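You operate a simulated robot arm through the tools that you are given. There is no shell and no other tool. Be economical: measure what you need, move in short steps, check, and stop when the job is done.

Carry out the task below with a simulated robot arm. There is one attempt and no reset: what you move stays moved.

Task
Take the white carton from the top of the grey bench and put it on the top of cell two. Put two of the orange housings from the top of the grey bench on the top of cell one. Shut the right bench drawer. Take the orange handled pad and leave it on top of the blue wiper. Take the drip tray and leave it on the top of the drawer bench. Take the grey foam block and leave it on top of the filters box. Take the brass nest on the top of the blue bench and put it away on the top of the drawer bench. Any order will do. Set down upright: orange handled pad.
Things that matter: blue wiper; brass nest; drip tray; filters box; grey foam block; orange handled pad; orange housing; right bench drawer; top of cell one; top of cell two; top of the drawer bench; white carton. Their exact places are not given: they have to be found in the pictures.

The check looks at the end state, three seconds after you hand in, the way a careful person would. Anything else that was tipped, shoved, dropped, spilled or broken makes it a failure.

Robot
A 6-joint arm with a fingered hand on a trunk, on a base that drives. Base frame: it is fixed to the floor where the robot stands at the start and does not move with it; the origin is under the middle of the robot, x ahead of it, y to its left, z up; the surface under the hand at the start is at about z = 80. Lengths are in cm, angles in rad, forces in N, time in s.
With the tool pointing down near the work surface it reaches from about 32 to 72 cm from the robot's upright axis, wherever it stands. Its first joint turns from -2.007 to 2.007 rad. Places, roughly: blue wiper [25, 550, 75]; brass nest [-575, -25, 75]; drip tray (10x15x4 cm) [-210, 150, 20]; filters box [-575, 25, 75]; grey foam block (9x6x5 cm) [-550, 0, 80]; orange handled pad (4x3x6 cm) [40, 170, 90]; orange housing (3x3x3 cm) [40, 10, 80]; right bench drawer [30, 110, 70]; top of cell one [-190, 170, 80]; top of cell two [-190, 340, 80]; top of the drawer bench [60, 160, 80]; white carton [50, 25, 75]. Payload 4 kg.
The TCP is the grasp point between the finger pads, 2.6 cm short of the fingertips. In the tool frame z runs along the fingers and y along their closing line. Largest opening 15.6 cm; the body of the gripper starts 7.3 cm behind the TCP. The gripper is a hand of 4 fingers: y runs from the thumb to the fingers, the wrist lies at [0, 0, -23.9] in the tool frame, and closing takes about 1.5 s.
Orientation is told as [roll, pitch, yaw] about the base's x, y, z axes, in that order, counted from this pose: with the fingers straight down and closing along the base's y, the tool's x points along the base's -x, its y along +y and its z along -z.

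Tools
- The arm moves only by the tool step_arm. Its arguments are lists of equal length, an entry for each row: "linear": the shift along the tool's x, y, z in cm, a list of three; "delta_rot": the turn, a rotation vector about the tool's x, y, z in rad, a list of three; "grip": the finger opening in cm, from 0 to 15.6. In form: {"linear": [[tx, ty, tz], ...], "delta_rot": [[rx, ry, rz], ...], "grip": [grip, ...]}. A call has 1 to 8 rows; each row shifts and turns the commanded pose from where the row before left it, along the tool's axes as they then stand. Rows are played at 5 a second. More than 5 cm and 0.15 rad between two rows, or a gripper value outside its range, and nothing of the call is played. Where a pose cannot be reached the arm comes as near as it can. A force on the tool above 40 N (or 10 N above the force at the start of the call, whichever is more), or a blocked arm, ends the call early, and 0.2 s more pass. Each finger travels about 7.2 cm/s and halts on what it meets, pressing with about 30 N; the grip force reading is that of the motor and also rises with nothing between the fingers. The clock runs only during rows and for 0.2 s after the last one: add rows that do not move to give the fingers time. It gives the time, the measured TCP pose, the force on the tool (base axes), the opening and the grip force at its end, in the units of the frame above (readings bear some noise), with the torque about the TCP (base axes, N m) and any sound that the robot's microphone picked up.
- Cameras (640 x 400 px; columns grow to the right, rows downward): "scene" is now at [0.57, 17.44, 159.43]; the picture's right is [0.35, -0.94, -0.00], its down [-0.80, -0.30, -0.52] and it looks along [0.48, 0.18, -0.86] (base axes); focal length 248 px, centre (320, 200). "wrist" rides on the gripper at [5.8, -5.8, -9.1] in the tool frame; the picture's right is [0.71, 0.71, 0.00], its down [-0.53, 0.53, -0.67] and it looks along [-0.47, 0.47, 0.74] (tool axes); focal length 265 px, centre (320, 200).
- snapshot(camera): a new picture of that camera. It takes no simulated time.
- move_column(by): slides the trunk up (or, below 0, down) by that many cm; the arm and the scene camera ride with it, the base frame stays. It gives what a move gives, with no picture.
- base_move(legs): drives the robot by 1 to 6 legs, each [ahead, left, turn to the left] in cm, cm and rad, along the robot's own axes; the way and the turn of a leg run together, so that a leg with both is an arc; at most 150 cm and 3.142 rad a leg. The arm and the cameras ride along, it lands a little off, and it stops where it bumps. It gives what a move gives.
- grasp_type(shape): the hand has 4 fingers and takes this shape, open, in about a second: jaw (thumb against the fingers, like two jaws); tri (thumb and two fingers); tip (a fingertip pinch); poke (one finger out to press); point (the index stretched); flat (the hand flat); cup (the hand cupped); fist (a fist). The gripper value then closes the fingers along that shape, each until it touches; the sizes above hold for jaw. It gives what a move gives, with no picture.
- head_to(pan, tilt): turns the head with the scene camera to pan (to the left, within 2.705 rad either way) and tilt (down, from -0.506 to 1.204), counted from straight ahead of the robot. It gives what a move gives.
- point_at(camera, pixels): for up to 12 pixels [column, row] of the newest picture of that camera ("zoom" is the newest enlarged one), the place [x, y, z] in the base frame of the surface seen there, good to about 0.2 cm. It takes no simulated time.
- zoom(camera, box): a new picture of the part [left, top, right, bottom] of that camera's present view, enlarged. It takes no simulated time.
- hand_in(): hands the job in; it is judged then, once.

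Go step by step. Measure first, check grasps and placings, and put right what went wrong. The budget is 145 turns and 168 pictures, counting those below and the enlarged ones. Unless the task says otherwise, let go and move clear before handing in.

The tools are called after "Emit:" as name(argument=value, ...) on one line, values as JSON. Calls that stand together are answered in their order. step_arm: Moves the arm, as the interface text tells. Its arguments: {"type":"object","properties":{"linear":{"type":"array","items":{"type":"array","items":{"type":"number"}}},"delta_rot":{"type":"array","items":{"type":"array","items":{"type":"number"}}},"grip":{"type":"array","items":{"type":"number"}}},"required":["linear","delta_rot","grip"]} The other tools are called the same way: move_column (by) slides the trunk up or down; grasp_type (shape) gives the hand a shape; base_move (legs) drives the base; head_to (pan, tilt) turns the head that bears the scene camera; snapshot (camera) takes a picture; point_at (camera, pixels) gives the place of the surface under pixels of a picture; zoom (camera, box) takes an enlarged picture of a part of a camera's view; hand_in () hands the job in.

At the start:

```text
time: 0.0
eef_pos: [29.79, 26.19, 106.44]
tcp_rot: [0.001, 0.001, -0.002]
force: [0.8, 0.6, -0.4]
moment: [0.03, -0.01, 0.01]
finger_gap: 15.58
grasp_force: 0.1
shape: jaw
trunk travel left (down, up): [-70.0, 29.0]
robot x, y, heading: [-0.36, 0.05, -0.003]
head pan, tilt: [0.363, 1.028]
```

scene: 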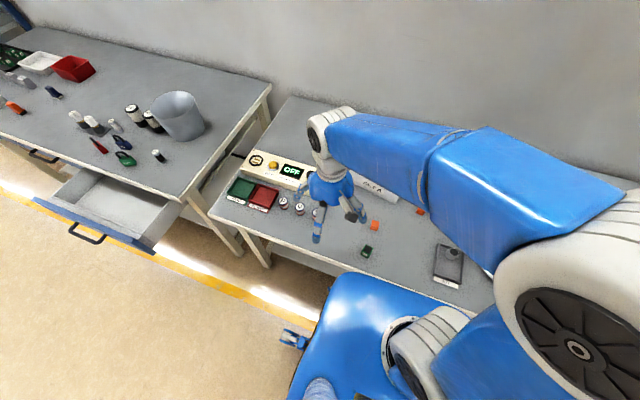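
wrist: 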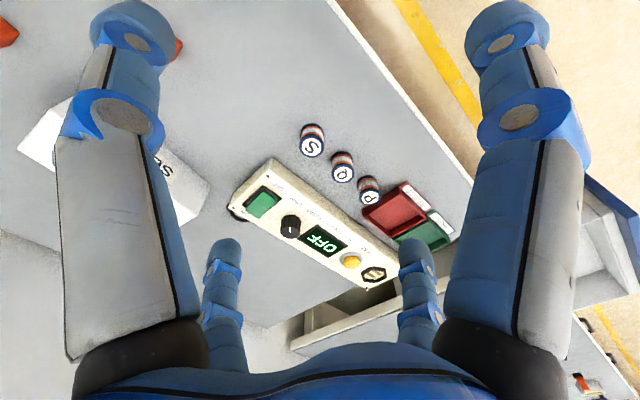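

The scene picture shows the grey bench ahead with orange housings near (375,225) and (420,210) and the white carton behind the hand, and the drawer bench to the left with an open drawer. I'll look around with the head.

Emit:
head_to(pan=-0.1, tilt=0.9)

Emit:
snapshot(camera="scene")

Emit:
head_to(pan=1.3, tilt=0.6)

Emit:
snapshot(camera="scene")

Emit:
head_to(pan=2.5, tilt=0.4)

Emit:
snapshot(camera="scene")

```text
time: 0.9
eef_pos: [29.72, 26.24, 106.41]
tcp_rot: [0.0, 0.0, -0.003]
force: [0.4, -0.4, -0.2]
moment: [-0.04, 0.04, -0.01]
finger_gap: 15.57
grasp_force: 0.1
shape: jaw
trunk travel left (down, up): [-70.0, 29.0]
robot x, y, heading: [0.02, -0.07, 0.003]
head pan, tilt: [-0.099, 0.901]
```

```text
165 pictures are left
```

scene: 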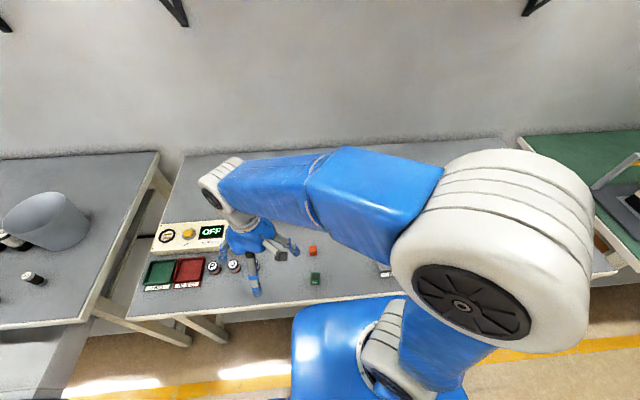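

```text
time: 2.4
eef_pos: [29.69, 26.16, 106.53]
tcp_rot: [0.0, 0.002, -0.005]
force: [-0.1, 0.2, 0.1]
moment: [0.01, 0.02, -0.02]
finger_gap: 15.58
grasp_force: 0.0
shape: jaw
trunk travel left (down, up): [-70.0, 29.0]
robot x, y, heading: [0.16, -0.06, -0.0]
head pan, tilt: [1.3, 0.6]
```

```text
164 pictures are left
```

scene: 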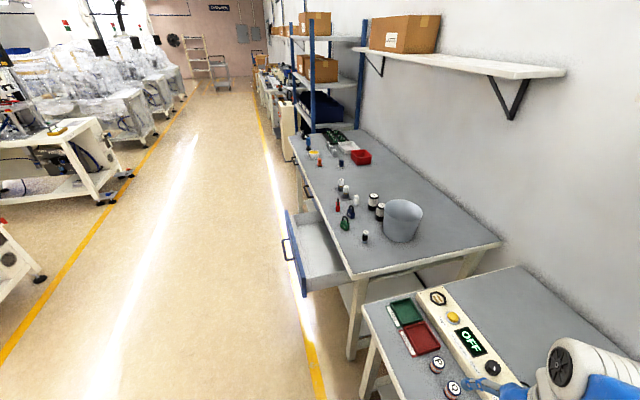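

```text
time: 3.8
eef_pos: [29.69, 26.23, 106.44]
tcp_rot: [0.001, 0.0, -0.003]
force: [0.4, 0.6, -0.3]
moment: [0.01, -0.01, -0.02]
finger_gap: 15.6
grasp_force: 0.2
shape: jaw
trunk travel left (down, up): [-70.0, 29.0]
robot x, y, heading: [0.33, -0.06, -0.0]
head pan, tilt: [2.499, 0.4]
```

```text
163 pictures are left
```

scene: 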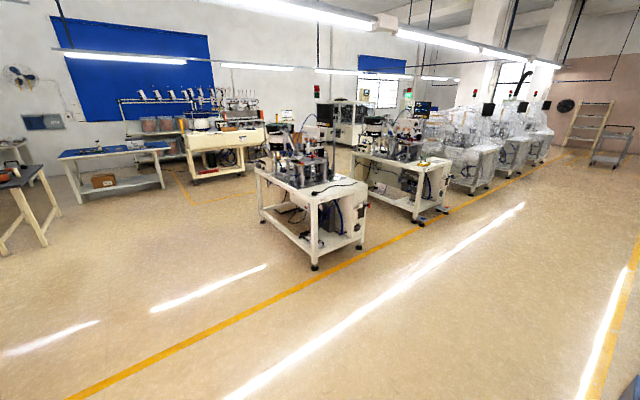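

The survey shows cells one and two (white carts behind-left), blue bench far behind. Now I'll measure the grey bench items at the start.

Emit:
head_to(pan=0.2, tilt=1.1)

Emit:
zoom(camera="scene", box=[160, 80, 480, 280])

Emit:
snapshot(camera="wrist")

Emit:
point_at(camera="wrist", pixels=[[30, 145], [180, 205], [190, 180], [50, 115], [8, 30], [178, 45], [320, 240], [390, 205]])

```text
time: 6.0
eef_pos: [29.59, 26.12, 106.38]
tcp_rot: [0.0, 0.001, -0.005]
force: [0.6, 0.2, 1.2]
moment: [0.04, 0.03, 0.01]
finger_gap: 15.63
grasp_force: 0.0
shape: jaw
trunk travel left (down, up): [-70.0, 29.0]
robot x, y, heading: [-0.14, -0.27, 0.002]
head pan, tilt: [0.201, 1.1]
```

```text
2.00 times, centred on (320, 180) of scene
```

zoom: 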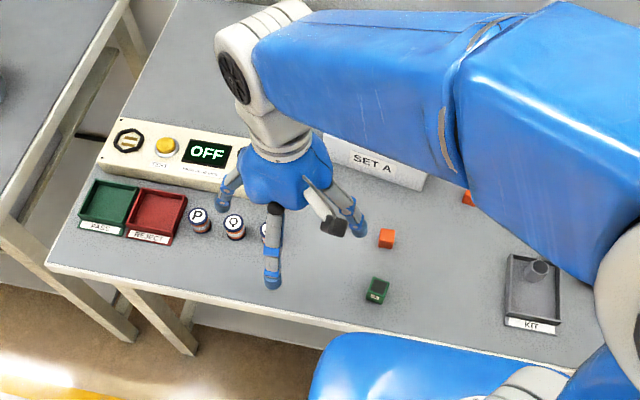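

```text
161 pictures are left
```

wrist: 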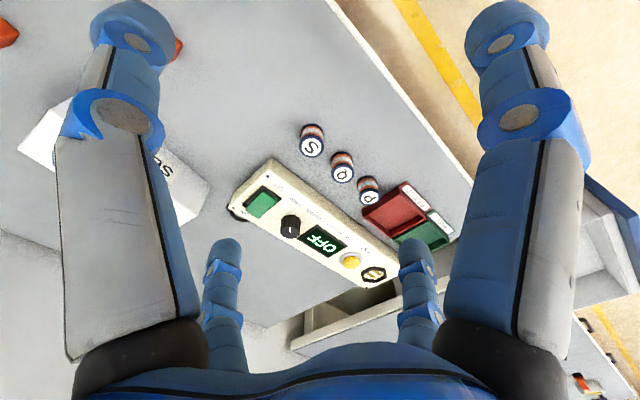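

```text
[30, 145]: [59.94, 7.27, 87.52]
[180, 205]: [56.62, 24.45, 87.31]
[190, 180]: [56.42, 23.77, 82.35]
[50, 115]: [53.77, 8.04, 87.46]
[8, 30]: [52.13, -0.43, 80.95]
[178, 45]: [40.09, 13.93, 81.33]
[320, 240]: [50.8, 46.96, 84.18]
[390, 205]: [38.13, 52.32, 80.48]
```

The carton (SET A face, zoom (370,165)) is partly hidden. I'll swing the hand left to clear the view.

Emit:
step_arm(linear=[[0, 5, 0], [0, 5, 0], [0, 5, 0], [0, 5, 0], [2, 5, 0], [3, 5, 0], [3, 5, 0], [0, 0, 0]], delta_rot=[[0, 0, 0], [0, 0, 0], [0, 0, 0], [0, 0, 0], [0, 0, 0], [0, 0, 0], [0, 0, 0], [0, 0, 0]], grip=[15, 15, 15, 15, 15, 15, 15, 15])

Emit:
head_to(pan=-0.1, tilt=1.1)

Emit:
snapshot(camera="scene")

```text
refused: row 5 steps farther than a row can; nothing moved
```

```text
time: 6.8
eef_pos: [29.59, 26.2, 106.49]
tcp_rot: [0.0, 0.0, -0.004]
force: [0.6, -0.1, -0.7]
moment: [-0.01, -0.01, -0.02]
finger_gap: 15.58
grasp_force: 0.0
shape: jaw
trunk travel left (down, up): [-70.0, 29.0]
robot x, y, heading: [0.08, 0.01, -0.003]
head pan, tilt: [-0.099, 1.1]
```

```text
160 pictures are left
```

scene: 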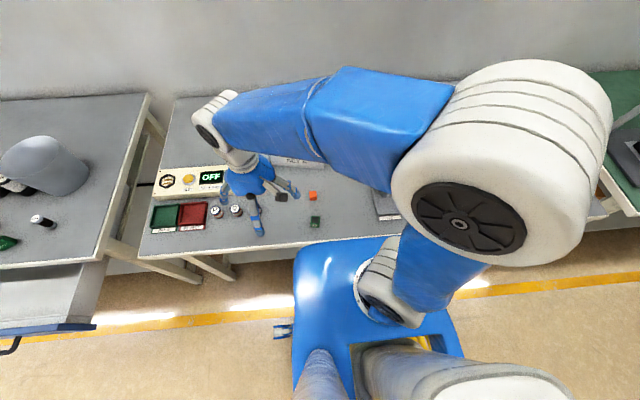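

The per-row limit is 5 cm total; repeat with smaller rows.

Emit:
step_arm(linear=[[0, 4.9, 0], [0, 4.9, 0], [0, 4.9, 0], [0, 4.9, 0], [2, 4.5, 0], [2, 4.5, 0], [2, 4.5, 0], [0, 0, 0]], delta_rot=[[0, 0, 0], [0, 0, 0], [0, 0, 0], [0, 0, 0], [0, 0, 0], [0, 0, 0], [0, 0, 0], [0, 0, 0]], grip=[15, 15, 15, 15, 15, 15, 15, 15])

Emit:
snapshot(camera="scene")

```text
time: 8.6
eef_pos: [24.28, 59.0, 106.46]
tcp_rot: [0.001, 0.0, -0.005]
force: [0.0, -0.2, 0.6]
moment: [0.08, 0.01, 0.0]
finger_gap: 15.03
grasp_force: 0.1
shape: jaw
trunk travel left (down, up): [-70.0, 29.0]
robot x, y, heading: [0.26, 0.17, -0.002]
head pan, tilt: [-0.099, 1.1]
```

```text
159 pictures are left
```

scene: 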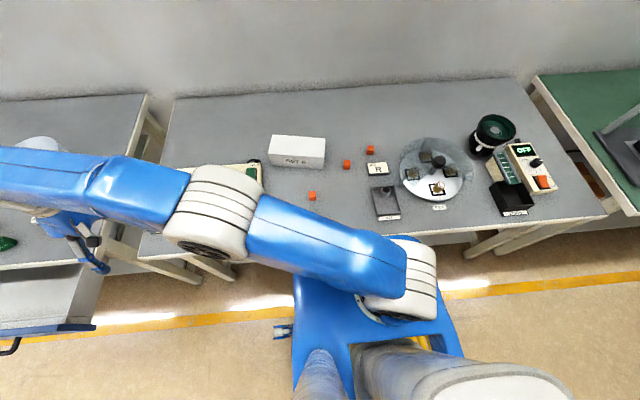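

Emit:
zoom(camera="scene", box=[240, 100, 480, 250])

Emit:
point_at(camera="scene", pixels=[[274, 138], [324, 140], [271, 155], [322, 155], [297, 147], [311, 193], [312, 198], [346, 162], [371, 149], [377, 168], [270, 164], [320, 167]])

```text
2.67 times, centred on (360, 175) of scene
```

zoom: 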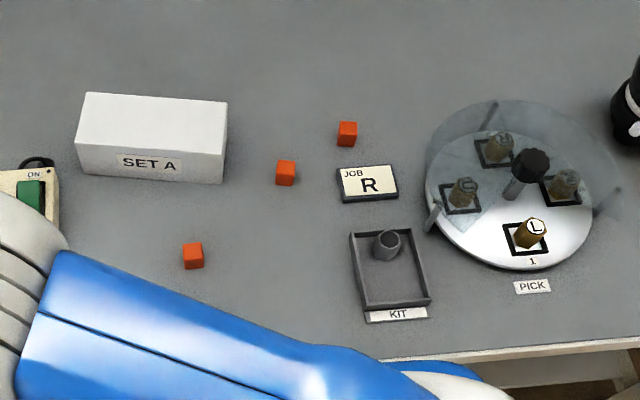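

```text
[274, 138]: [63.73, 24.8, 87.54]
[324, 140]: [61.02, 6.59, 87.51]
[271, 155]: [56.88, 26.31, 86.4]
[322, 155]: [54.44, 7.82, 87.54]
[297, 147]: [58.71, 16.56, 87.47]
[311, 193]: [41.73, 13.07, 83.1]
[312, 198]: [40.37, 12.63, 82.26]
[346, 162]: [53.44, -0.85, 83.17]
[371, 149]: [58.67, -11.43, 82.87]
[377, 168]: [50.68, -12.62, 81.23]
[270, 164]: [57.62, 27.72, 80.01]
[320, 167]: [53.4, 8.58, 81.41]
```

The carton's top centre is about (59, 16.4, 87.5), about 19×7, its long axis near base y tilted slightly to x; housings at (41,12.9), (53.4,-0.9), (58.6,-11.4). I'll turn the hand to close along x while moving over the carton.

Emit:
step_arm(linear=[[-3.1, -3.8, 0], [-3.63, -3.3, 0], [-4.09, -2.71, 0], [-4.44, -2.07, 0], [-4.7, -1.38, 0], [-4.86, -0.67, 0], [-4.9, 0.06, 0], [-4.84, 0.8, 0]], delta_rot=[[0, 0, 0.149], [0, 0, 0.149], [0, 0, 0.149], [0, 0, 0.149], [0, 0, 0.149], [0, 0, 0.149], [0, 0, 0.149], [0, 0, 0.149]], grip=[15, 15, 15, 14, 14, 14, 14, 14])

Emit:
step_arm(linear=[[-4.66, 1.51, 0], [-4.39, 2.19, 0], [-4.01, 2.82, 0], [0, 0, 0]], delta_rot=[[0, 0, 0.149], [0, 0, 0.149], [0, 0, 0.149], [0, 0, 0.071]], grip=[14, 14, 14, 14])

Emit:
snapshot(camera="scene")

Emit:
snapshot(camera="wrist")

```text
time: 10.4
eef_pos: [48.95, 28.59, 106.34]
tcp_rot: [-0.003, 0.001, -1.198]
force: [0.4, -0.1, -0.5]
moment: [0.05, 0.05, -0.01]
finger_gap: 14.02
grasp_force: 0.0
shape: jaw
trunk travel left (down, up): [-70.0, 29.0]
robot x, y, heading: [-0.18, -0.28, -0.004]
head pan, tilt: [-0.099, 1.1]
```

```text
time: 11.4
eef_pos: [57.79, 17.79, 106.56]
tcp_rot: [0.001, -0.001, -1.715]
force: [-1.2, 0.9, -0.1]
moment: [-0.06, -0.02, 0.0]
finger_gap: 14.02
grasp_force: 0.0
shape: jaw
trunk travel left (down, up): [-70.0, 29.0]
robot x, y, heading: [-0.19, 0.14, 0.0]
head pan, tilt: [-0.099, 1.1]
```

```text
157 pictures are left
```

scene: 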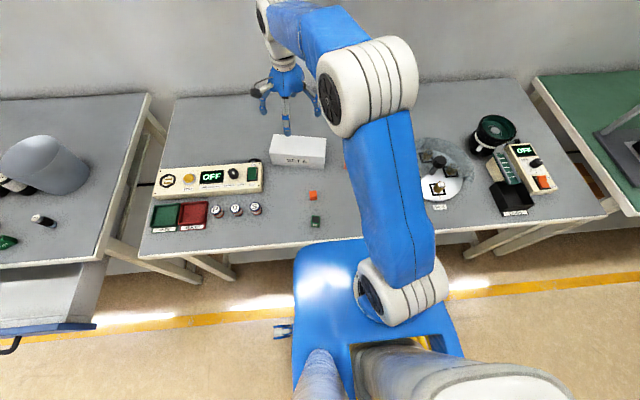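

```text
156 pictures are left
```

wrist: 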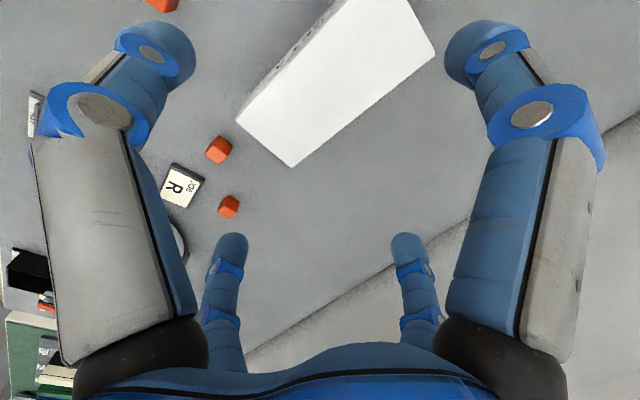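

The wrist view shows the carton whole; measure its top corners there.

Emit:
point_at(camera="wrist", pixels=[[291, 165], [434, 55], [240, 118], [340, 3], [405, 3], [255, 85]])

```text
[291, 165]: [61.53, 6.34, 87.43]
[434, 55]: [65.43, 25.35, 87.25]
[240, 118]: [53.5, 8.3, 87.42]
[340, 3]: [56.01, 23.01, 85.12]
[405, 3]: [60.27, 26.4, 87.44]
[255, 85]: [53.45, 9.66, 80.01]
```

Carton centre is (59.5, 16.85), tilt 0.20. Align and descend to z 84.

Emit:
step_arm(linear=[[-0.7, 1.82, 0], [0, 0, 4.5], [0, 0, 4.5], [0, 0, 4.5], [0, 0, 4.5], [0, 0, 4.2], [0, 0, 0]], delta_rot=[[0, 0, 0.055], [0, 0, 0], [0, 0, 0], [0, 0, 0], [0, 0, 0], [0, 0, 0], [0, 0, 0]], grip=[14, 14, 14, 14, 14, 14, 14])

Emit:
snapshot(camera="wrist")

```text
time: 12.6
eef_pos: [60.25, 16.57, 89.87]
tcp_rot: [0.021, 0.012, -1.768]
force: [-5.0, 0.5, 18.9]
moment: [-0.26, 0.2, -0.19]
finger_gap: 13.99
grasp_force: 0.1
shape: jaw
trunk travel left (down, up): [-70.0, 29.0]
robot x, y, heading: [0.02, 0.38, -0.004]
head pan, tilt: [-0.099, 1.1]
stopped in row 6: the force on the tool passed its limit at 65 N (the readings are from after the stop); the commanded pose is now the measured one
```

```text
155 pictures are left
```

wrist: 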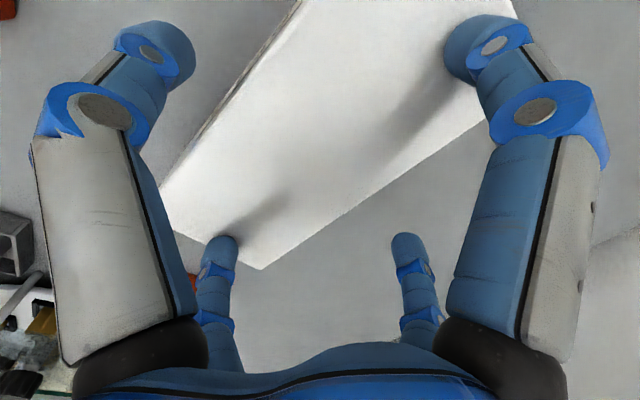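

The hand touched something at z≈90; measure where the four finger tips are in base coordinates.

Emit:
point_at(camera="wrist", pixels=[[155, 35], [485, 30], [225, 245], [405, 240], [265, 268], [165, 190], [512, 5], [540, 110], [105, 110]])

Emit:
zoom(camera="scene", box=[220, 60, 380, 180])

```text
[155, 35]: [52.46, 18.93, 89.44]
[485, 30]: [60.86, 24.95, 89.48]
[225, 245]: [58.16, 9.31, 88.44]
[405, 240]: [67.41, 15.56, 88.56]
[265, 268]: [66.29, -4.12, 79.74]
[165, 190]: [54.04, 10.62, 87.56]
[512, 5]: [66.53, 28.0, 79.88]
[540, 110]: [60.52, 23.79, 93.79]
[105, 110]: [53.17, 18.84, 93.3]
```

```text
3.33 times, centred on (300, 120) of scene
```

zoom: 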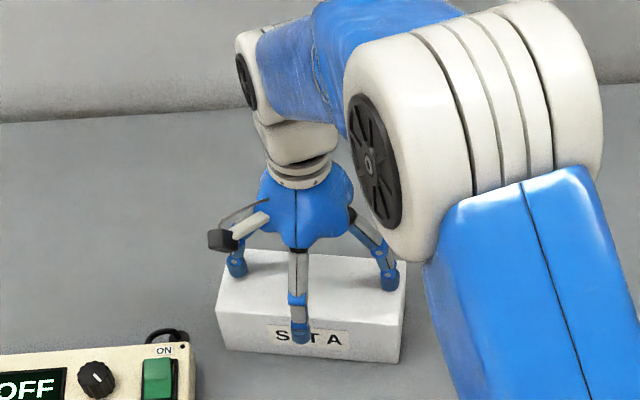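

The hand is a four-way cross: digits at tool ±x landed on the carton's top. Rise and look at the other hand shapes (tip) to find a two-digit pinch.

Emit:
step_arm(linear=[[0, 0, -5], [0, 0, -5], [0, 0, -5]], delta_rot=[[0, 0, 0], [0, 0, 0], [0, 0, 0]], grip=[14, 14, 14])

Emit:
grasp_type(shape="tip")

Emit:
snapshot(camera="wrist")

Emit:
zoom(camera="scene", box=[220, 40, 380, 180])

Emit:
grasp_type(shape="jaw")

Emit:
snapshot(camera="wrist")

```text
time: 13.4
eef_pos: [60.15, 16.07, 104.92]
tcp_rot: [0.017, 0.01, -1.769]
force: [0.1, -0.6, -0.2]
moment: [0.01, -0.04, 0.0]
finger_gap: 14.02
grasp_force: 0.0
shape: jaw
trunk travel left (down, up): [-70.0, 29.0]
robot x, y, heading: [-0.15, 0.18, -0.003]
head pan, tilt: [-0.099, 1.1]
```

```text
time: 14.3
eef_pos: [60.09, 16.06, 104.86]
tcp_rot: [0.018, 0.011, -1.767]
force: [-0.8, 0.9, -0.4]
moment: [0.01, 0.0, -0.04]
finger_gap: 15.58
grasp_force: 0.1
shape: tip
trunk travel left (down, up): [-70.0, 29.0]
robot x, y, heading: [-0.09, -0.35, 0.0]
head pan, tilt: [-0.099, 1.1]
```

```text
153 pictures are left
```

wrist: 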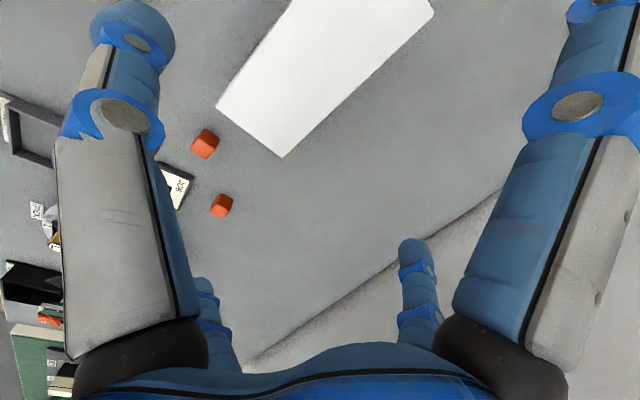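

```text
2.86 times, centred on (300, 110) of scene
```

zoom: 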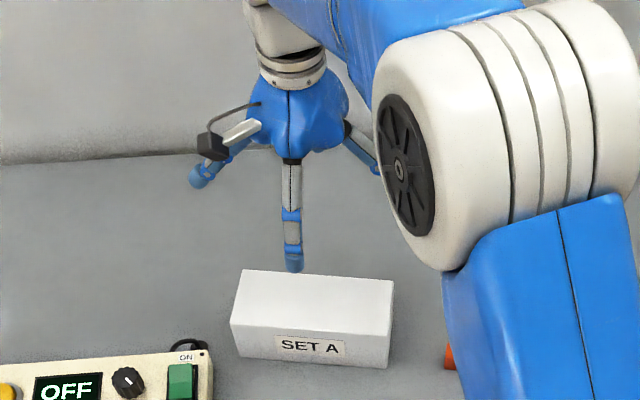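

```text
time: 15.2
eef_pos: [60.2, 16.1, 104.86]
tcp_rot: [0.018, 0.011, -1.77]
force: [-0.1, 0.0, 0.8]
moment: [0.02, 0.02, 0.0]
finger_gap: 15.59
grasp_force: 0.1
shape: jaw
trunk travel left (down, up): [-70.0, 29.0]
robot x, y, heading: [-0.4, 0.05, 0.001]
head pan, tilt: [-0.099, 1.1]
```

```text
151 pictures are left
```

wrist: 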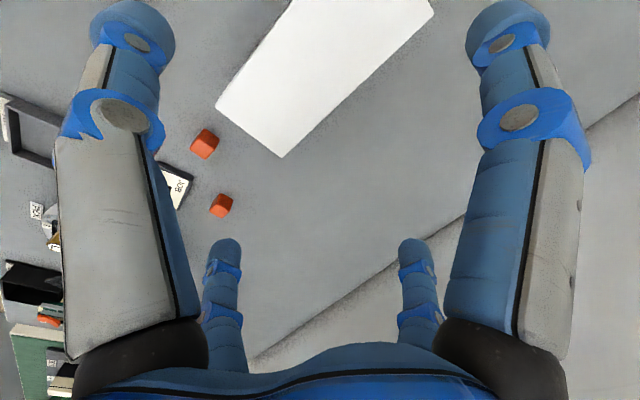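

"tip" splays the ±x digits out of the way, leaving a clean two-digit pinch along tool y. Re-measure the carton, in case the touch moved it.

Emit:
grasp_type(shape="tip")

Emit:
snapshot(camera="wrist")

Emit:
point_at(camera="wrist", pixels=[[282, 155], [216, 106], [432, 12], [288, 5], [135, 20], [600, 3], [410, 245], [205, 285]])

```text
time: 16.1
eef_pos: [60.3, 16.17, 104.89]
tcp_rot: [0.018, 0.01, -1.769]
force: [0.1, -0.1, -0.3]
moment: [-0.01, -0.02, 0.03]
finger_gap: 15.58
grasp_force: 0.0
shape: tip
trunk travel left (down, up): [-70.0, 29.0]
robot x, y, heading: [0.14, 0.02, 0.0]
head pan, tilt: [-0.099, 1.1]
```

```text
150 pictures are left
```

wrist: 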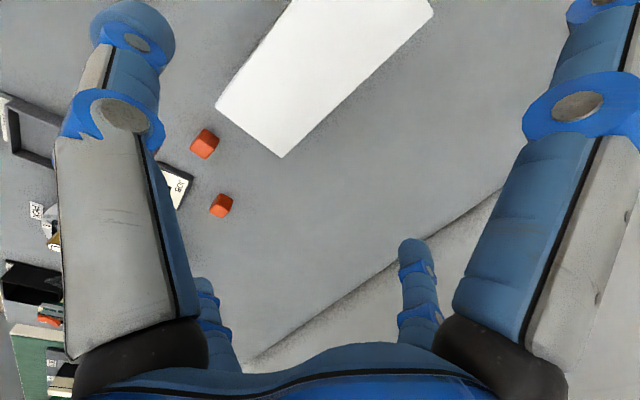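

```text
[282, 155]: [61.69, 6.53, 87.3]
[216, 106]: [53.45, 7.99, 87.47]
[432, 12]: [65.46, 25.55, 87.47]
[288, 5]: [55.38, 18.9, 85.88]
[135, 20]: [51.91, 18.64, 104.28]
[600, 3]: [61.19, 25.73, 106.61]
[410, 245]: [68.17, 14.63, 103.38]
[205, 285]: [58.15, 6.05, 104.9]
```

Carton unmoved. Centre on it, level the hand, descend to z≈85 and close.

Emit:
step_arm(linear=[[0.54, -0.87, 0], [0, 0, 4.9], [0, 0, 4.9], [0, 0, 4.9], [0, 0, 4.9], [0, 0, 0]], delta_rot=[[-0.014, -0.015, 0], [0, 0, 0], [0, 0, 0], [0, 0, 0], [0, 0, 0], [0, 0, 0]], grip=[15, 15, 15, 15, 15, 15])

Emit:
step_arm(linear=[[0, 0, 0], [0, 0, 0], [0, 0, 0], [0, 0, 0], [0, 0, 0], [0, 0, 0], [0, 0, 0]], delta_rot=[[0, 0, 0], [0, 0, 0], [0, 0, 0], [0, 0, 0], [0, 0, 0], [0, 0, 0], [0, 0, 0]], grip=[6, 6, 6, 6, 6, 6, 6])

Emit:
zoom(camera="scene", box=[220, 40, 380, 180])

```text
time: 17.6
eef_pos: [60.44, 17.11, 85.72]
tcp_rot: [0.046, -0.001, -1.766]
force: [-6.6, -1.0, 28.1]
moment: [-2.48, 0.51, -0.32]
finger_gap: 15.04
grasp_force: 0.1
shape: tip
trunk travel left (down, up): [-70.0, 29.0]
robot x, y, heading: [0.42, 0.29, -0.0]
head pan, tilt: [-0.099, 1.1]
stopped in row 6: the force on the tool passed its limit at 46 N (the readings are from after the stop); the commanded pose is now the measured one
```

```text
time: 18.5
eef_pos: [60.36, 17.13, 85.83]
tcp_rot: [0.047, -0.001, -1.766]
force: [-7.5, -2.1, 21.9]
moment: [-2.17, 0.66, -0.53]
finger_gap: 8.31
grasp_force: 29.6
shape: tip
trunk travel left (down, up): [-70.0, 29.0]
robot x, y, heading: [-0.13, -0.04, -0.003]
head pan, tilt: [-0.099, 1.1]
stopped in row 4: the force on the tool passed its limit at 40 N (the readings are from after the stop); the commanded pose is now the measured one
```

```text
2.86 times, centred on (300, 110) of scene
```

zoom: 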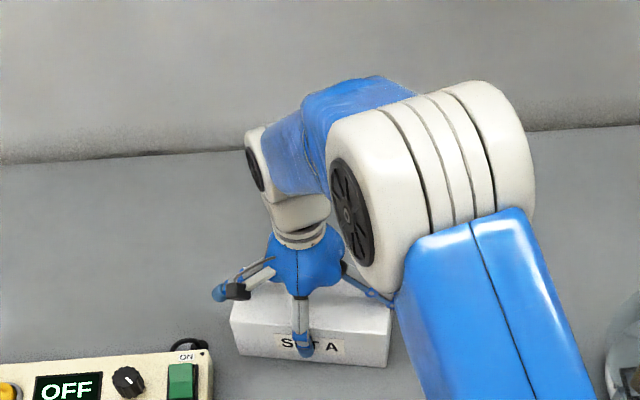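

Gripped at 8.3 cm with 30 N. Lift.

Emit:
step_arm(linear=[[0, 0, -1], [0, 0, -3], [0, 0, -4], [0, 0, -4], [0, 0, -4], [0, 0, -4]], delta_rot=[[0, 0, 0], [0, 0, 0], [0, 0, 0], [0, 0, 0], [0, 0, 0], [0, 0, 0]], grip=[6, 6, 6, 6, 6, 6])

Emit:
snapshot(camera="scene")

Emit:
snapshot(camera="wrist")

```text
time: 19.9
eef_pos: [59.44, 17.41, 105.42]
tcp_rot: [0.044, -0.004, -1.765]
force: [-0.8, -0.4, -4.3]
moment: [0.01, -0.05, -0.02]
finger_gap: 8.28
grasp_force: 30.1
shape: tip
trunk travel left (down, up): [-70.0, 29.0]
robot x, y, heading: [-0.09, 0.0, -0.004]
head pan, tilt: [-0.099, 1.1]
```

```text
148 pictures are left
```

scene: 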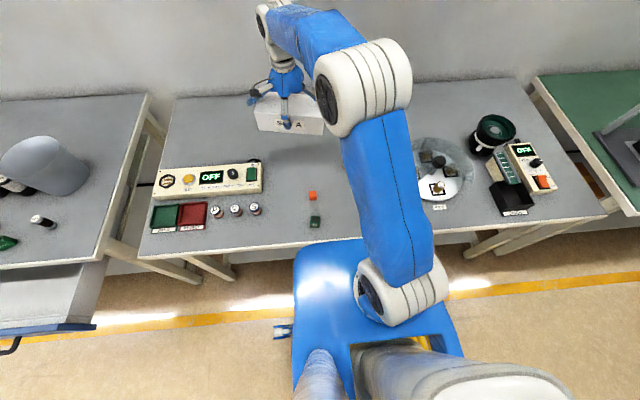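

```text
147 pictures are left
```

wrist: 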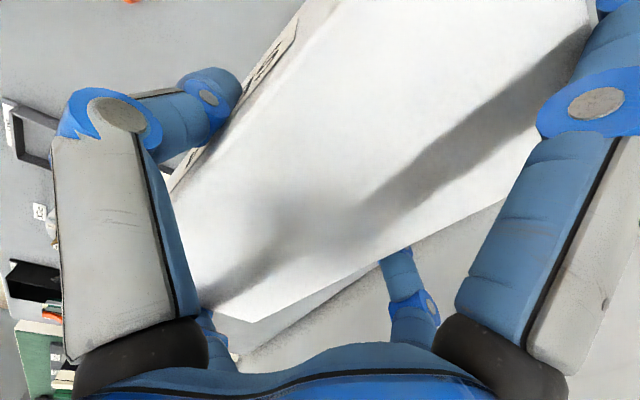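

Carton is held securely. Back away, turn around in the aisle and look at the cells.

Emit:
base_move(legs=[[-45, 0, 0], [0, 0, 3.1416]])

Emit:
head_to(pan=-0.85, tilt=0.45)

Emit:
snapshot(camera="scene")

```text
refused: 3.1416 is not a number from -3.14159 to 3.14159
```

```text
time: 21.0
eef_pos: [59.61, 17.42, 105.25]
tcp_rot: [0.044, -0.001, -1.766]
force: [0.5, -0.4, -4.8]
moment: [0.02, -0.06, -0.01]
finger_gap: 8.28
grasp_force: 30.2
shape: tip
trunk travel left (down, up): [-70.0, 29.0]
robot x, y, heading: [0.05, 0.06, 0.005]
head pan, tilt: [-0.85, 0.45]
```

```text
146 pictures are left
```

scene: 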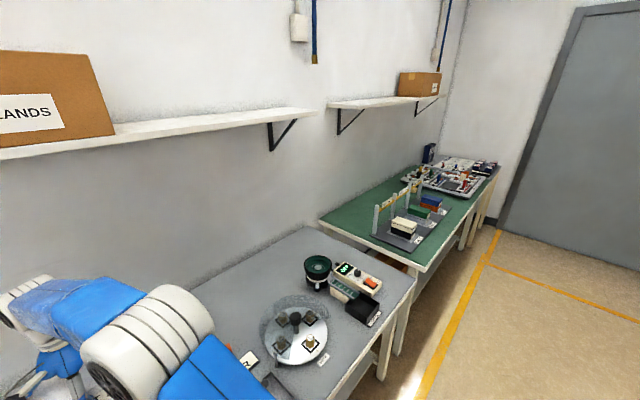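

Emit:
base_move(legs=[[-50, 0, 0], [0, 0, 3.14]])

Emit:
snapshot(camera="scene")

```text
time: 47.8
eef_pos: [-107.77, -20.67, 105.2]
tcp_rot: [0.044, -0.002, 1.43]
force: [-0.6, 0.5, -4.2]
moment: [0.03, 0.03, 0.0]
finger_gap: 8.24
grasp_force: 30.2
shape: tip
trunk travel left (down, up): [-70.0, 29.0]
robot x, y, heading: [-49.25, -0.21, -3.088]
head pan, tilt: [-0.85, 0.45]
```

```text
145 pictures are left
```

scene: 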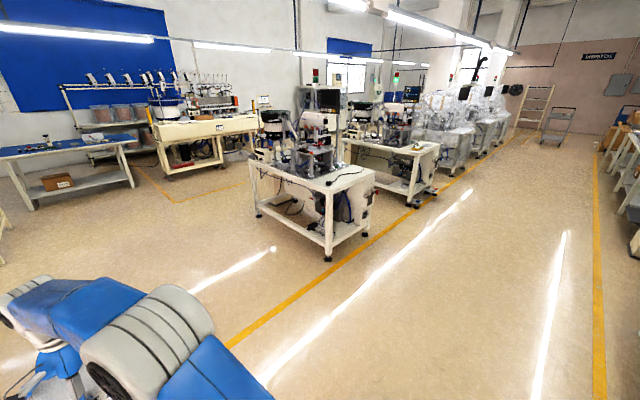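

Cells one and two are visible at (310,170) and (390,150). Measure their edges.

Emit:
zoom(camera="scene", box=[240, 90, 450, 265])

Emit:
point_at(camera="scene", pixels=[[330, 189], [372, 170], [250, 158], [345, 175], [441, 146], [408, 157], [420, 150], [330, 258], [410, 205]])

```text
2.29 times, centred on (345, 178) of scene
```

zoom: 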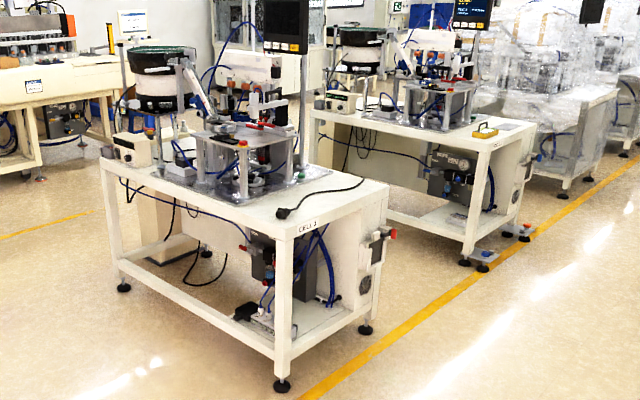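

```text
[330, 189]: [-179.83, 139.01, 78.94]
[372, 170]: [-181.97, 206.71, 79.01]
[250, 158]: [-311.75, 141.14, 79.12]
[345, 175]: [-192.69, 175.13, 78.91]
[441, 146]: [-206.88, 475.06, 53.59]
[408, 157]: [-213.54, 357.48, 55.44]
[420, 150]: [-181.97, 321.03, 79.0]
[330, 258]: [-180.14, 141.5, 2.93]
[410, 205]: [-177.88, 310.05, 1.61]
```

Cell tops are at z≈79, front edge x≈-180; cell one y 139–207, cell two around y 307–377. Drive along the aisle to face cell two.

Emit:
base_move(legs=[[0, 0, -0.053], [0, -150, 0], [0, -150, 0], [25, -66, 0]])

Emit:
head_to(pan=0.1, tilt=0.6)

Emit:
snapshot(camera="scene")

```text
time: 95.0
eef_pos: [-139.64, 347.23, 105.12]
tcp_rot: [0.044, -0.002, 1.418]
force: [-0.4, 0.3, -3.4]
moment: [-0.01, 0.03, -0.02]
finger_gap: 8.21
grasp_force: 29.6
shape: tip
trunk travel left (down, up): [-70.0, 29.0]
robot x, y, heading: [-80.88, 367.46, -3.1]
head pan, tilt: [-0.85, 0.45]
```

```text
time: 96.2
eef_pos: [-139.51, 347.42, 105.23]
tcp_rot: [0.042, -0.002, 1.42]
force: [-0.3, -0.3, -4.2]
moment: [0.0, 0.03, 0.02]
finger_gap: 8.24
grasp_force: 29.8
shape: tip
trunk travel left (down, up): [-70.0, 29.0]
robot x, y, heading: [-80.46, 367.62, -3.1]
head pan, tilt: [0.099, 0.6]
```

```text
143 pictures are left
```

scene: 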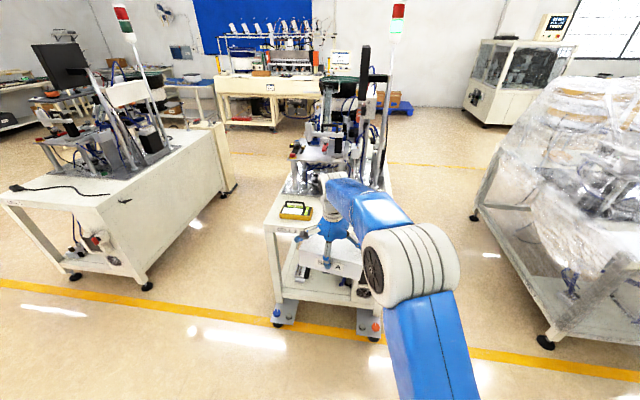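

Emit:
zoom(camera="scene", box=[240, 140, 420, 340])

Emit:
point_at(camera="scene", pixels=[[268, 222], [283, 216], [310, 211], [290, 200], [283, 235], [300, 195], [285, 318], [370, 330], [375, 235], [314, 228]])

```text
2.00 times, centred on (330, 240) of scene
```

zoom: 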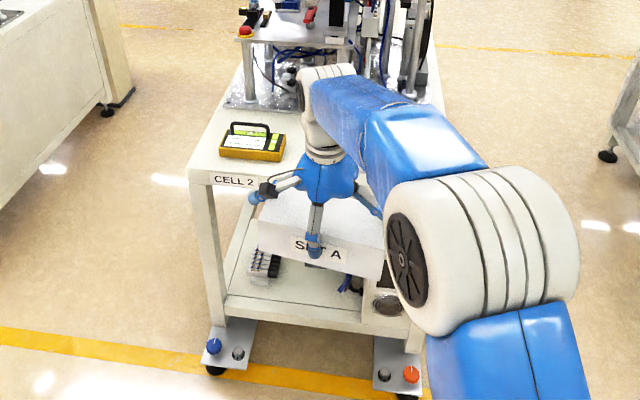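

```text
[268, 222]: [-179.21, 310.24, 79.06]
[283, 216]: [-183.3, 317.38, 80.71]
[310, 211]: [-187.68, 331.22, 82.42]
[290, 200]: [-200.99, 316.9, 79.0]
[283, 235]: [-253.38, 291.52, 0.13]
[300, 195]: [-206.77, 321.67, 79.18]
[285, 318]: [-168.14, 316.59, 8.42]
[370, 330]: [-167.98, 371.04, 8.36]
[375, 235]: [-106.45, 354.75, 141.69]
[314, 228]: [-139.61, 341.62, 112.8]
```

Cell two's free strip is y≈334–375 right of the yellow item. Check how far my base protrudes and where the floor plates are.

Emit:
head_to(pan=0.3, tilt=1.2)

Emit:
snapshot(camera="scene")

```text
time: 97.2
eef_pos: [-139.6, 347.42, 105.26]
tcp_rot: [0.043, -0.001, 1.421]
force: [-0.2, 0.0, -4.4]
moment: [0.0, 0.02, 0.02]
finger_gap: 8.24
grasp_force: 30.2
shape: tip
trunk travel left (down, up): [-70.0, 29.0]
robot x, y, heading: [-80.93, 367.28, -3.097]
head pan, tilt: [0.3, 1.201]
```

```text
141 pictures are left
```

scene: 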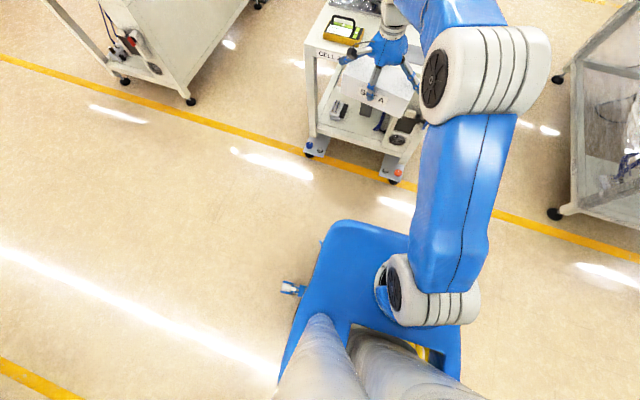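

Emit:
point_at(camera="scene", pixels=[[340, 220], [320, 240], [405, 236], [288, 285], [280, 375], [305, 155], [396, 182], [345, 128], [340, 224]])

```text
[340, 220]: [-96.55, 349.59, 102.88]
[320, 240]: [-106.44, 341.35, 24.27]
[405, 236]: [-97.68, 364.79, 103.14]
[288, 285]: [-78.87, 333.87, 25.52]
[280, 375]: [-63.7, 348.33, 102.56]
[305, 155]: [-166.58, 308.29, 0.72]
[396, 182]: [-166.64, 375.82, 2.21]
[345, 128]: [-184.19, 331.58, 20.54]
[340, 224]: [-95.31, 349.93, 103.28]
```

Base front is ~27 cm ahead, plates end at x≈-164, so standing at x≈-121 is safe. Drive there.

Emit:
base_move(legs=[[0, 0, -0.044], [40, -4.6, 0]])

Emit:
head_to(pan=0.25, tilt=0.9)

Emit:
snapshot(camera="scene")

```text
time: 103.5
eef_pos: [-181.05, 354.89, 105.25]
tcp_rot: [0.044, 0.0, 1.369]
force: [-0.1, -0.9, -3.3]
moment: [-0.01, 0.01, 0.01]
finger_gap: 8.26
grasp_force: 30.4
shape: tip
trunk travel left (down, up): [-70.0, 29.0]
robot x, y, heading: [-121.33, 372.22, 3.135]
head pan, tilt: [0.3, 1.201]
```

```text
time: 104.3
eef_pos: [-181.0, 354.74, 105.12]
tcp_rot: [0.044, -0.002, 1.371]
force: [0.3, 0.3, -3.5]
moment: [-0.02, 0.02, 0.02]
finger_gap: 8.25
grasp_force: 30.4
shape: tip
trunk travel left (down, up): [-70.0, 29.0]
robot x, y, heading: [-121.13, 372.48, 3.139]
head pan, tilt: [0.25, 0.901]
```

```text
140 pictures are left
```

scene: 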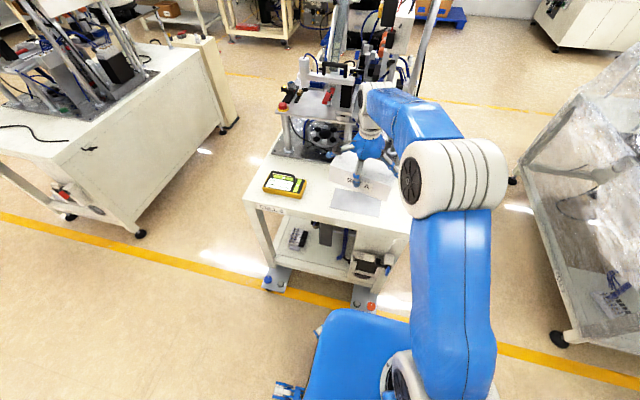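

Carton hangs above the free strip. Extend ~6.5 cm further and lower most of the way.

Emit:
step_arm(linear=[[0.64, 3.18, 0], [0.64, 3.18, 0], [0, 0, 4], [0, 0, 4], [0, 0, 4], [0, 0, 3], [0, 0, 0]], delta_rot=[[0, 0, 0], [0, 0, 0], [0, 0, 0], [0, 0, 0], [0, 0, 0], [0, 0, 0], [0, 0, 0]], grip=[6, 6, 6, 6, 6, 6, 6])

Emit:
zoom(camera="scene", box=[220, 80, 460, 280])

Emit:
snapshot(camera="wrist")

```text
time: 105.9
eef_pos: [-187.77, 354.95, 90.79]
tcp_rot: [0.045, -0.001, 1.37]
force: [0.6, 0.8, -4.2]
moment: [-0.01, 0.01, 0.01]
finger_gap: 8.25
grasp_force: 30.3
shape: tip
trunk travel left (down, up): [-70.0, 29.0]
robot x, y, heading: [-121.55, 372.21, 3.137]
head pan, tilt: [0.25, 0.901]
```

```text
2.00 times, centred on (340, 180) of scene
```

zoom: 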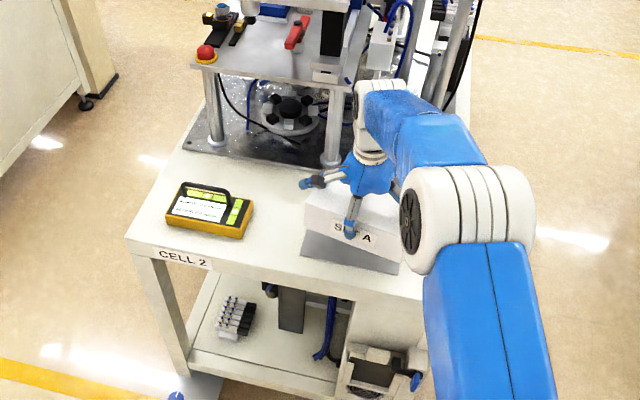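

```text
138 pictures are left
```

wrist: 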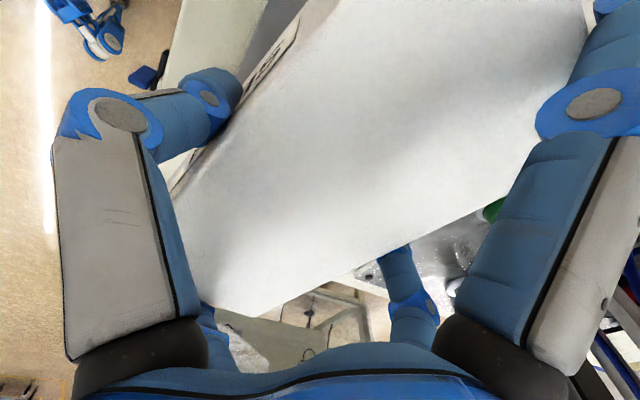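

Emit:
point_at(camera="zoom", pixels=[[330, 160], [215, 140], [310, 200], [300, 262], [395, 275], [420, 300], [190, 148], [290, 160]])

Emit:
step_arm(linear=[[0, 0, 3], [0, 0, 2.0], [0, 0, 0.5], [0, 0, 0.5], [0, 0, 0.4]], delta_rot=[[0, 0, 0], [0, 0, 0], [0, 0, 0], [0, 0, 0], [0, 0, 0]], grip=[6, 6, 6, 6, 6])

```text
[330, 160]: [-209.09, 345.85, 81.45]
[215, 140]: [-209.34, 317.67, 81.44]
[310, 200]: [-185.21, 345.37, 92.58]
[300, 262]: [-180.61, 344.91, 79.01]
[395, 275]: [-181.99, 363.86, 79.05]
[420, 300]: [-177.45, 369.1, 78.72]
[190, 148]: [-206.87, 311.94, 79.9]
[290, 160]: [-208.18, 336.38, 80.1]
```

```text
time: 107.3
eef_pos: [-188.53, 354.74, 85.17]
tcp_rot: [0.055, 0.004, 1.368]
force: [7.6, 0.1, 21.4]
moment: [1.07, -1.08, -0.23]
finger_gap: 8.19
grasp_force: 30.3
shape: tip
trunk travel left (down, up): [-70.0, 29.0]
robot x, y, heading: [-121.11, 371.87, 3.129]
head pan, tilt: [0.25, 0.901]
stopped in row 5: the force on the tool passed its limit at 41 N (the readings are from after the stop); the commanded pose is now the measured one
```

Seated on the cell. Open and rise.

Emit:
step_arm(linear=[[0, 0, 0], [0, 0, 0], [0, 0, 0], [0, 0, -2], [0, 0, -4], [0, 0, -5], [0, 0, -5], [0, 0, -5]], delta_rot=[[0, 0, 0], [0, 0, 0], [0, 0, 0], [0, 0, 0], [0, 0, 0], [0, 0, 0], [0, 0, 0], [0, 0, 0]], grip=[12, 12, 12, 12, 12, 12, 12, 12])

Emit:
snapshot(camera="scene")

```text
time: 109.1
eef_pos: [-187.6, 354.21, 105.9]
tcp_rot: [0.05, 0.002, 1.37]
force: [-0.8, -0.3, 0.1]
moment: [-0.01, 0.02, -0.01]
finger_gap: 11.98
grasp_force: 0.0
shape: tip
trunk travel left (down, up): [-70.0, 29.0]
robot x, y, heading: [-121.29, 372.15, 3.135]
head pan, tilt: [0.25, 0.901]
```

```text
137 pictures are left
```

scene: 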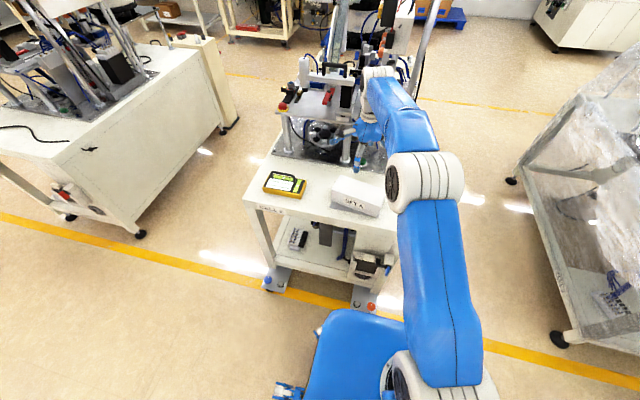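

The carton sits on cell two. Now look for the drip tray on the low shelf of cell one: back out and drive down the aisle.

Emit:
base_move(legs=[[-61, 0, 0], [0, 150, 0], [0, 150, 0]])

Emit:
head_to(pan=-0.48, tilt=0.25)

Emit:
move_column(by=-60)

Emit:
snapshot(camera="scene")

```text
time: 155.2
eef_pos: [-128.83, 50.65, 105.84]
tcp_rot: [0.052, 0.001, 1.376]
force: [-0.3, -0.8, 0.0]
moment: [-0.02, 0.02, -0.03]
finger_gap: 11.98
grasp_force: 0.1
shape: tip
trunk travel left (down, up): [-70.0, 29.0]
robot x, y, heading: [-62.45, 69.2, 3.138]
head pan, tilt: [0.25, 0.901]
```

```text
time: 156.3
eef_pos: [-128.7, 50.62, 105.97]
tcp_rot: [0.053, 0.002, 1.374]
force: [-0.1, 0.7, -0.3]
moment: [-0.02, -0.01, -0.03]
finger_gap: 11.97
grasp_force: 0.1
shape: tip
trunk travel left (down, up): [-70.0, 29.0]
robot x, y, heading: [-62.74, 69.39, 3.143]
head pan, tilt: [-0.48, 0.25]
```

```text
refused: -60 is not a number from -40 to 40
```

```text
136 pictures are left
```

scene: 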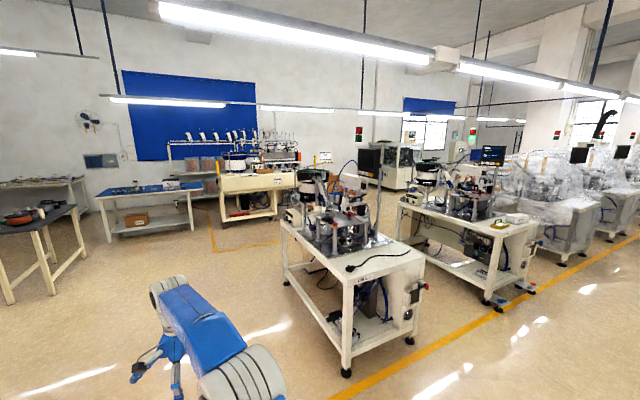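

Emit:
move_column(by=-40)

Emit:
zoom(camera="scene", box=[270, 160, 450, 400])

```text
time: 160.1
eef_pos: [-128.7, 50.61, 65.81]
tcp_rot: [0.054, 0.004, 1.374]
force: [0.1, 0.4, -1.0]
moment: [0.01, 0.0, 0.02]
finger_gap: 11.96
grasp_force: 0.0
shape: tip
trunk travel left (down, up): [-30.0, 69.0]
robot x, y, heading: [-62.76, 68.98, 3.138]
head pan, tilt: [-0.48, 0.25]
```

```text
1.67 times, centred on (360, 280) of scene
```

zoom: 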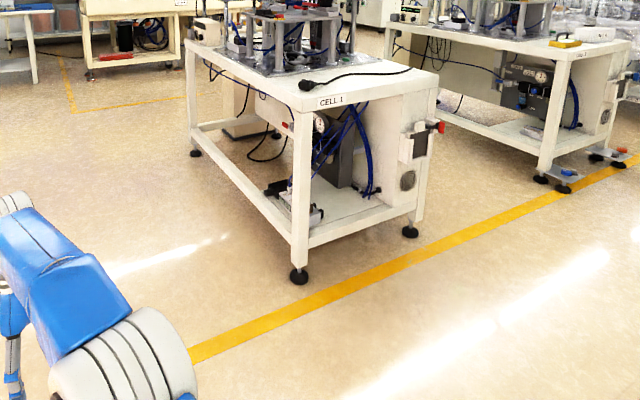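

Emit:
zoom(camera="scene", box=[320, 220, 400, 300])

Emit:
point_at(camera="zoom", pixels=[[240, 290], [200, 170], [130, 240], [330, 220], [300, 330], [200, 260], [480, 230], [150, 50]])

```text
5.00 times, centred on (360, 260) of scene
```

zoom: 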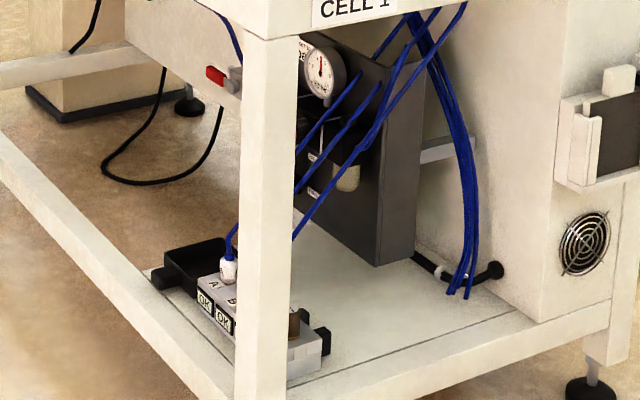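

```text
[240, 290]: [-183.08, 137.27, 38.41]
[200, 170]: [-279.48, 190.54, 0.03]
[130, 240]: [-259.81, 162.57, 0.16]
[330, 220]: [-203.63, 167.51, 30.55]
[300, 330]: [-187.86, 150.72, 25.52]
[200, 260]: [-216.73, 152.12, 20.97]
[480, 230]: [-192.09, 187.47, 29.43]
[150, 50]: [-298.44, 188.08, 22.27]
```

A black tray shows behind the manifold at zoom (190,260), about (-216,152,21). I'll go round to the open long side of cell one and look in from there.

Emit:
base_move(legs=[[0, 0, -1.571], [-45, 0, 0], [0, 148, 0]])

Emit:
head_to(pan=0.1, tilt=0.5)

Emit:
move_column(by=-20)

Emit:
snapshot(camera="scene")

```text
time: 194.4
eef_pos: [-229.91, 84.06, 66.02]
tcp_rot: [0.052, 0.003, -0.132]
force: [1.1, 0.8, 0.2]
moment: [0.01, 0.01, 0.02]
finger_gap: 11.98
grasp_force: 0.2
shape: tip
trunk travel left (down, up): [-30.0, 69.0]
robot x, y, heading: [-207.46, 18.67, 1.632]
head pan, tilt: [-0.48, 0.25]
```

```text
time: 195.4
eef_pos: [-229.83, 83.95, 66.02]
tcp_rot: [0.053, 0.001, -0.133]
force: [0.2, 0.8, -0.4]
moment: [-0.03, 0.02, 0.0]
finger_gap: 11.99
grasp_force: 0.0
shape: tip
trunk travel left (down, up): [-30.0, 69.0]
robot x, y, heading: [-207.25, 18.98, 1.635]
head pan, tilt: [0.099, 0.499]
```

```text
time: 197.5
eef_pos: [-229.79, 84.04, 45.84]
tcp_rot: [0.053, 0.001, -0.133]
force: [0.1, -0.2, -0.9]
moment: [0.0, -0.02, 0.03]
finger_gap: 11.98
grasp_force: 0.0
shape: tip
trunk travel left (down, up): [-10.0, 89.0]
robot x, y, heading: [-207.85, 19.07, 1.628]
head pan, tilt: [0.099, 0.499]
```

```text
133 pictures are left
```

scene: 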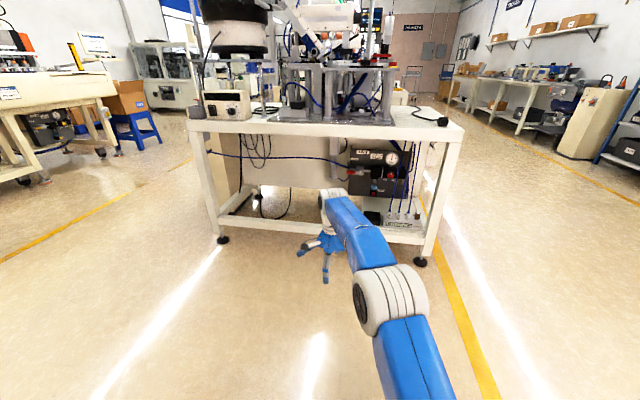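

Emit:
zoom(camera="scene", box=[330, 130, 450, 250])

Emit:
point_at(camera="zoom", pixels=[[240, 420], [320, 470], [200, 430], [400, 480], [330, 260], [320, 400], [460, 440], [180, 460], [250, 520]])

```text
3.33 times, centred on (390, 190) of scene
```

zoom: 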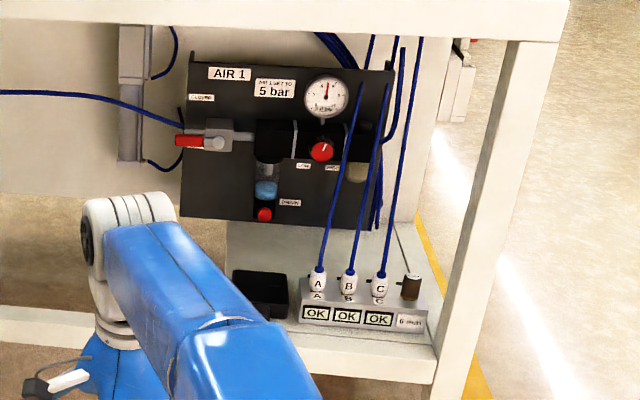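

```text
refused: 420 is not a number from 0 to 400
```

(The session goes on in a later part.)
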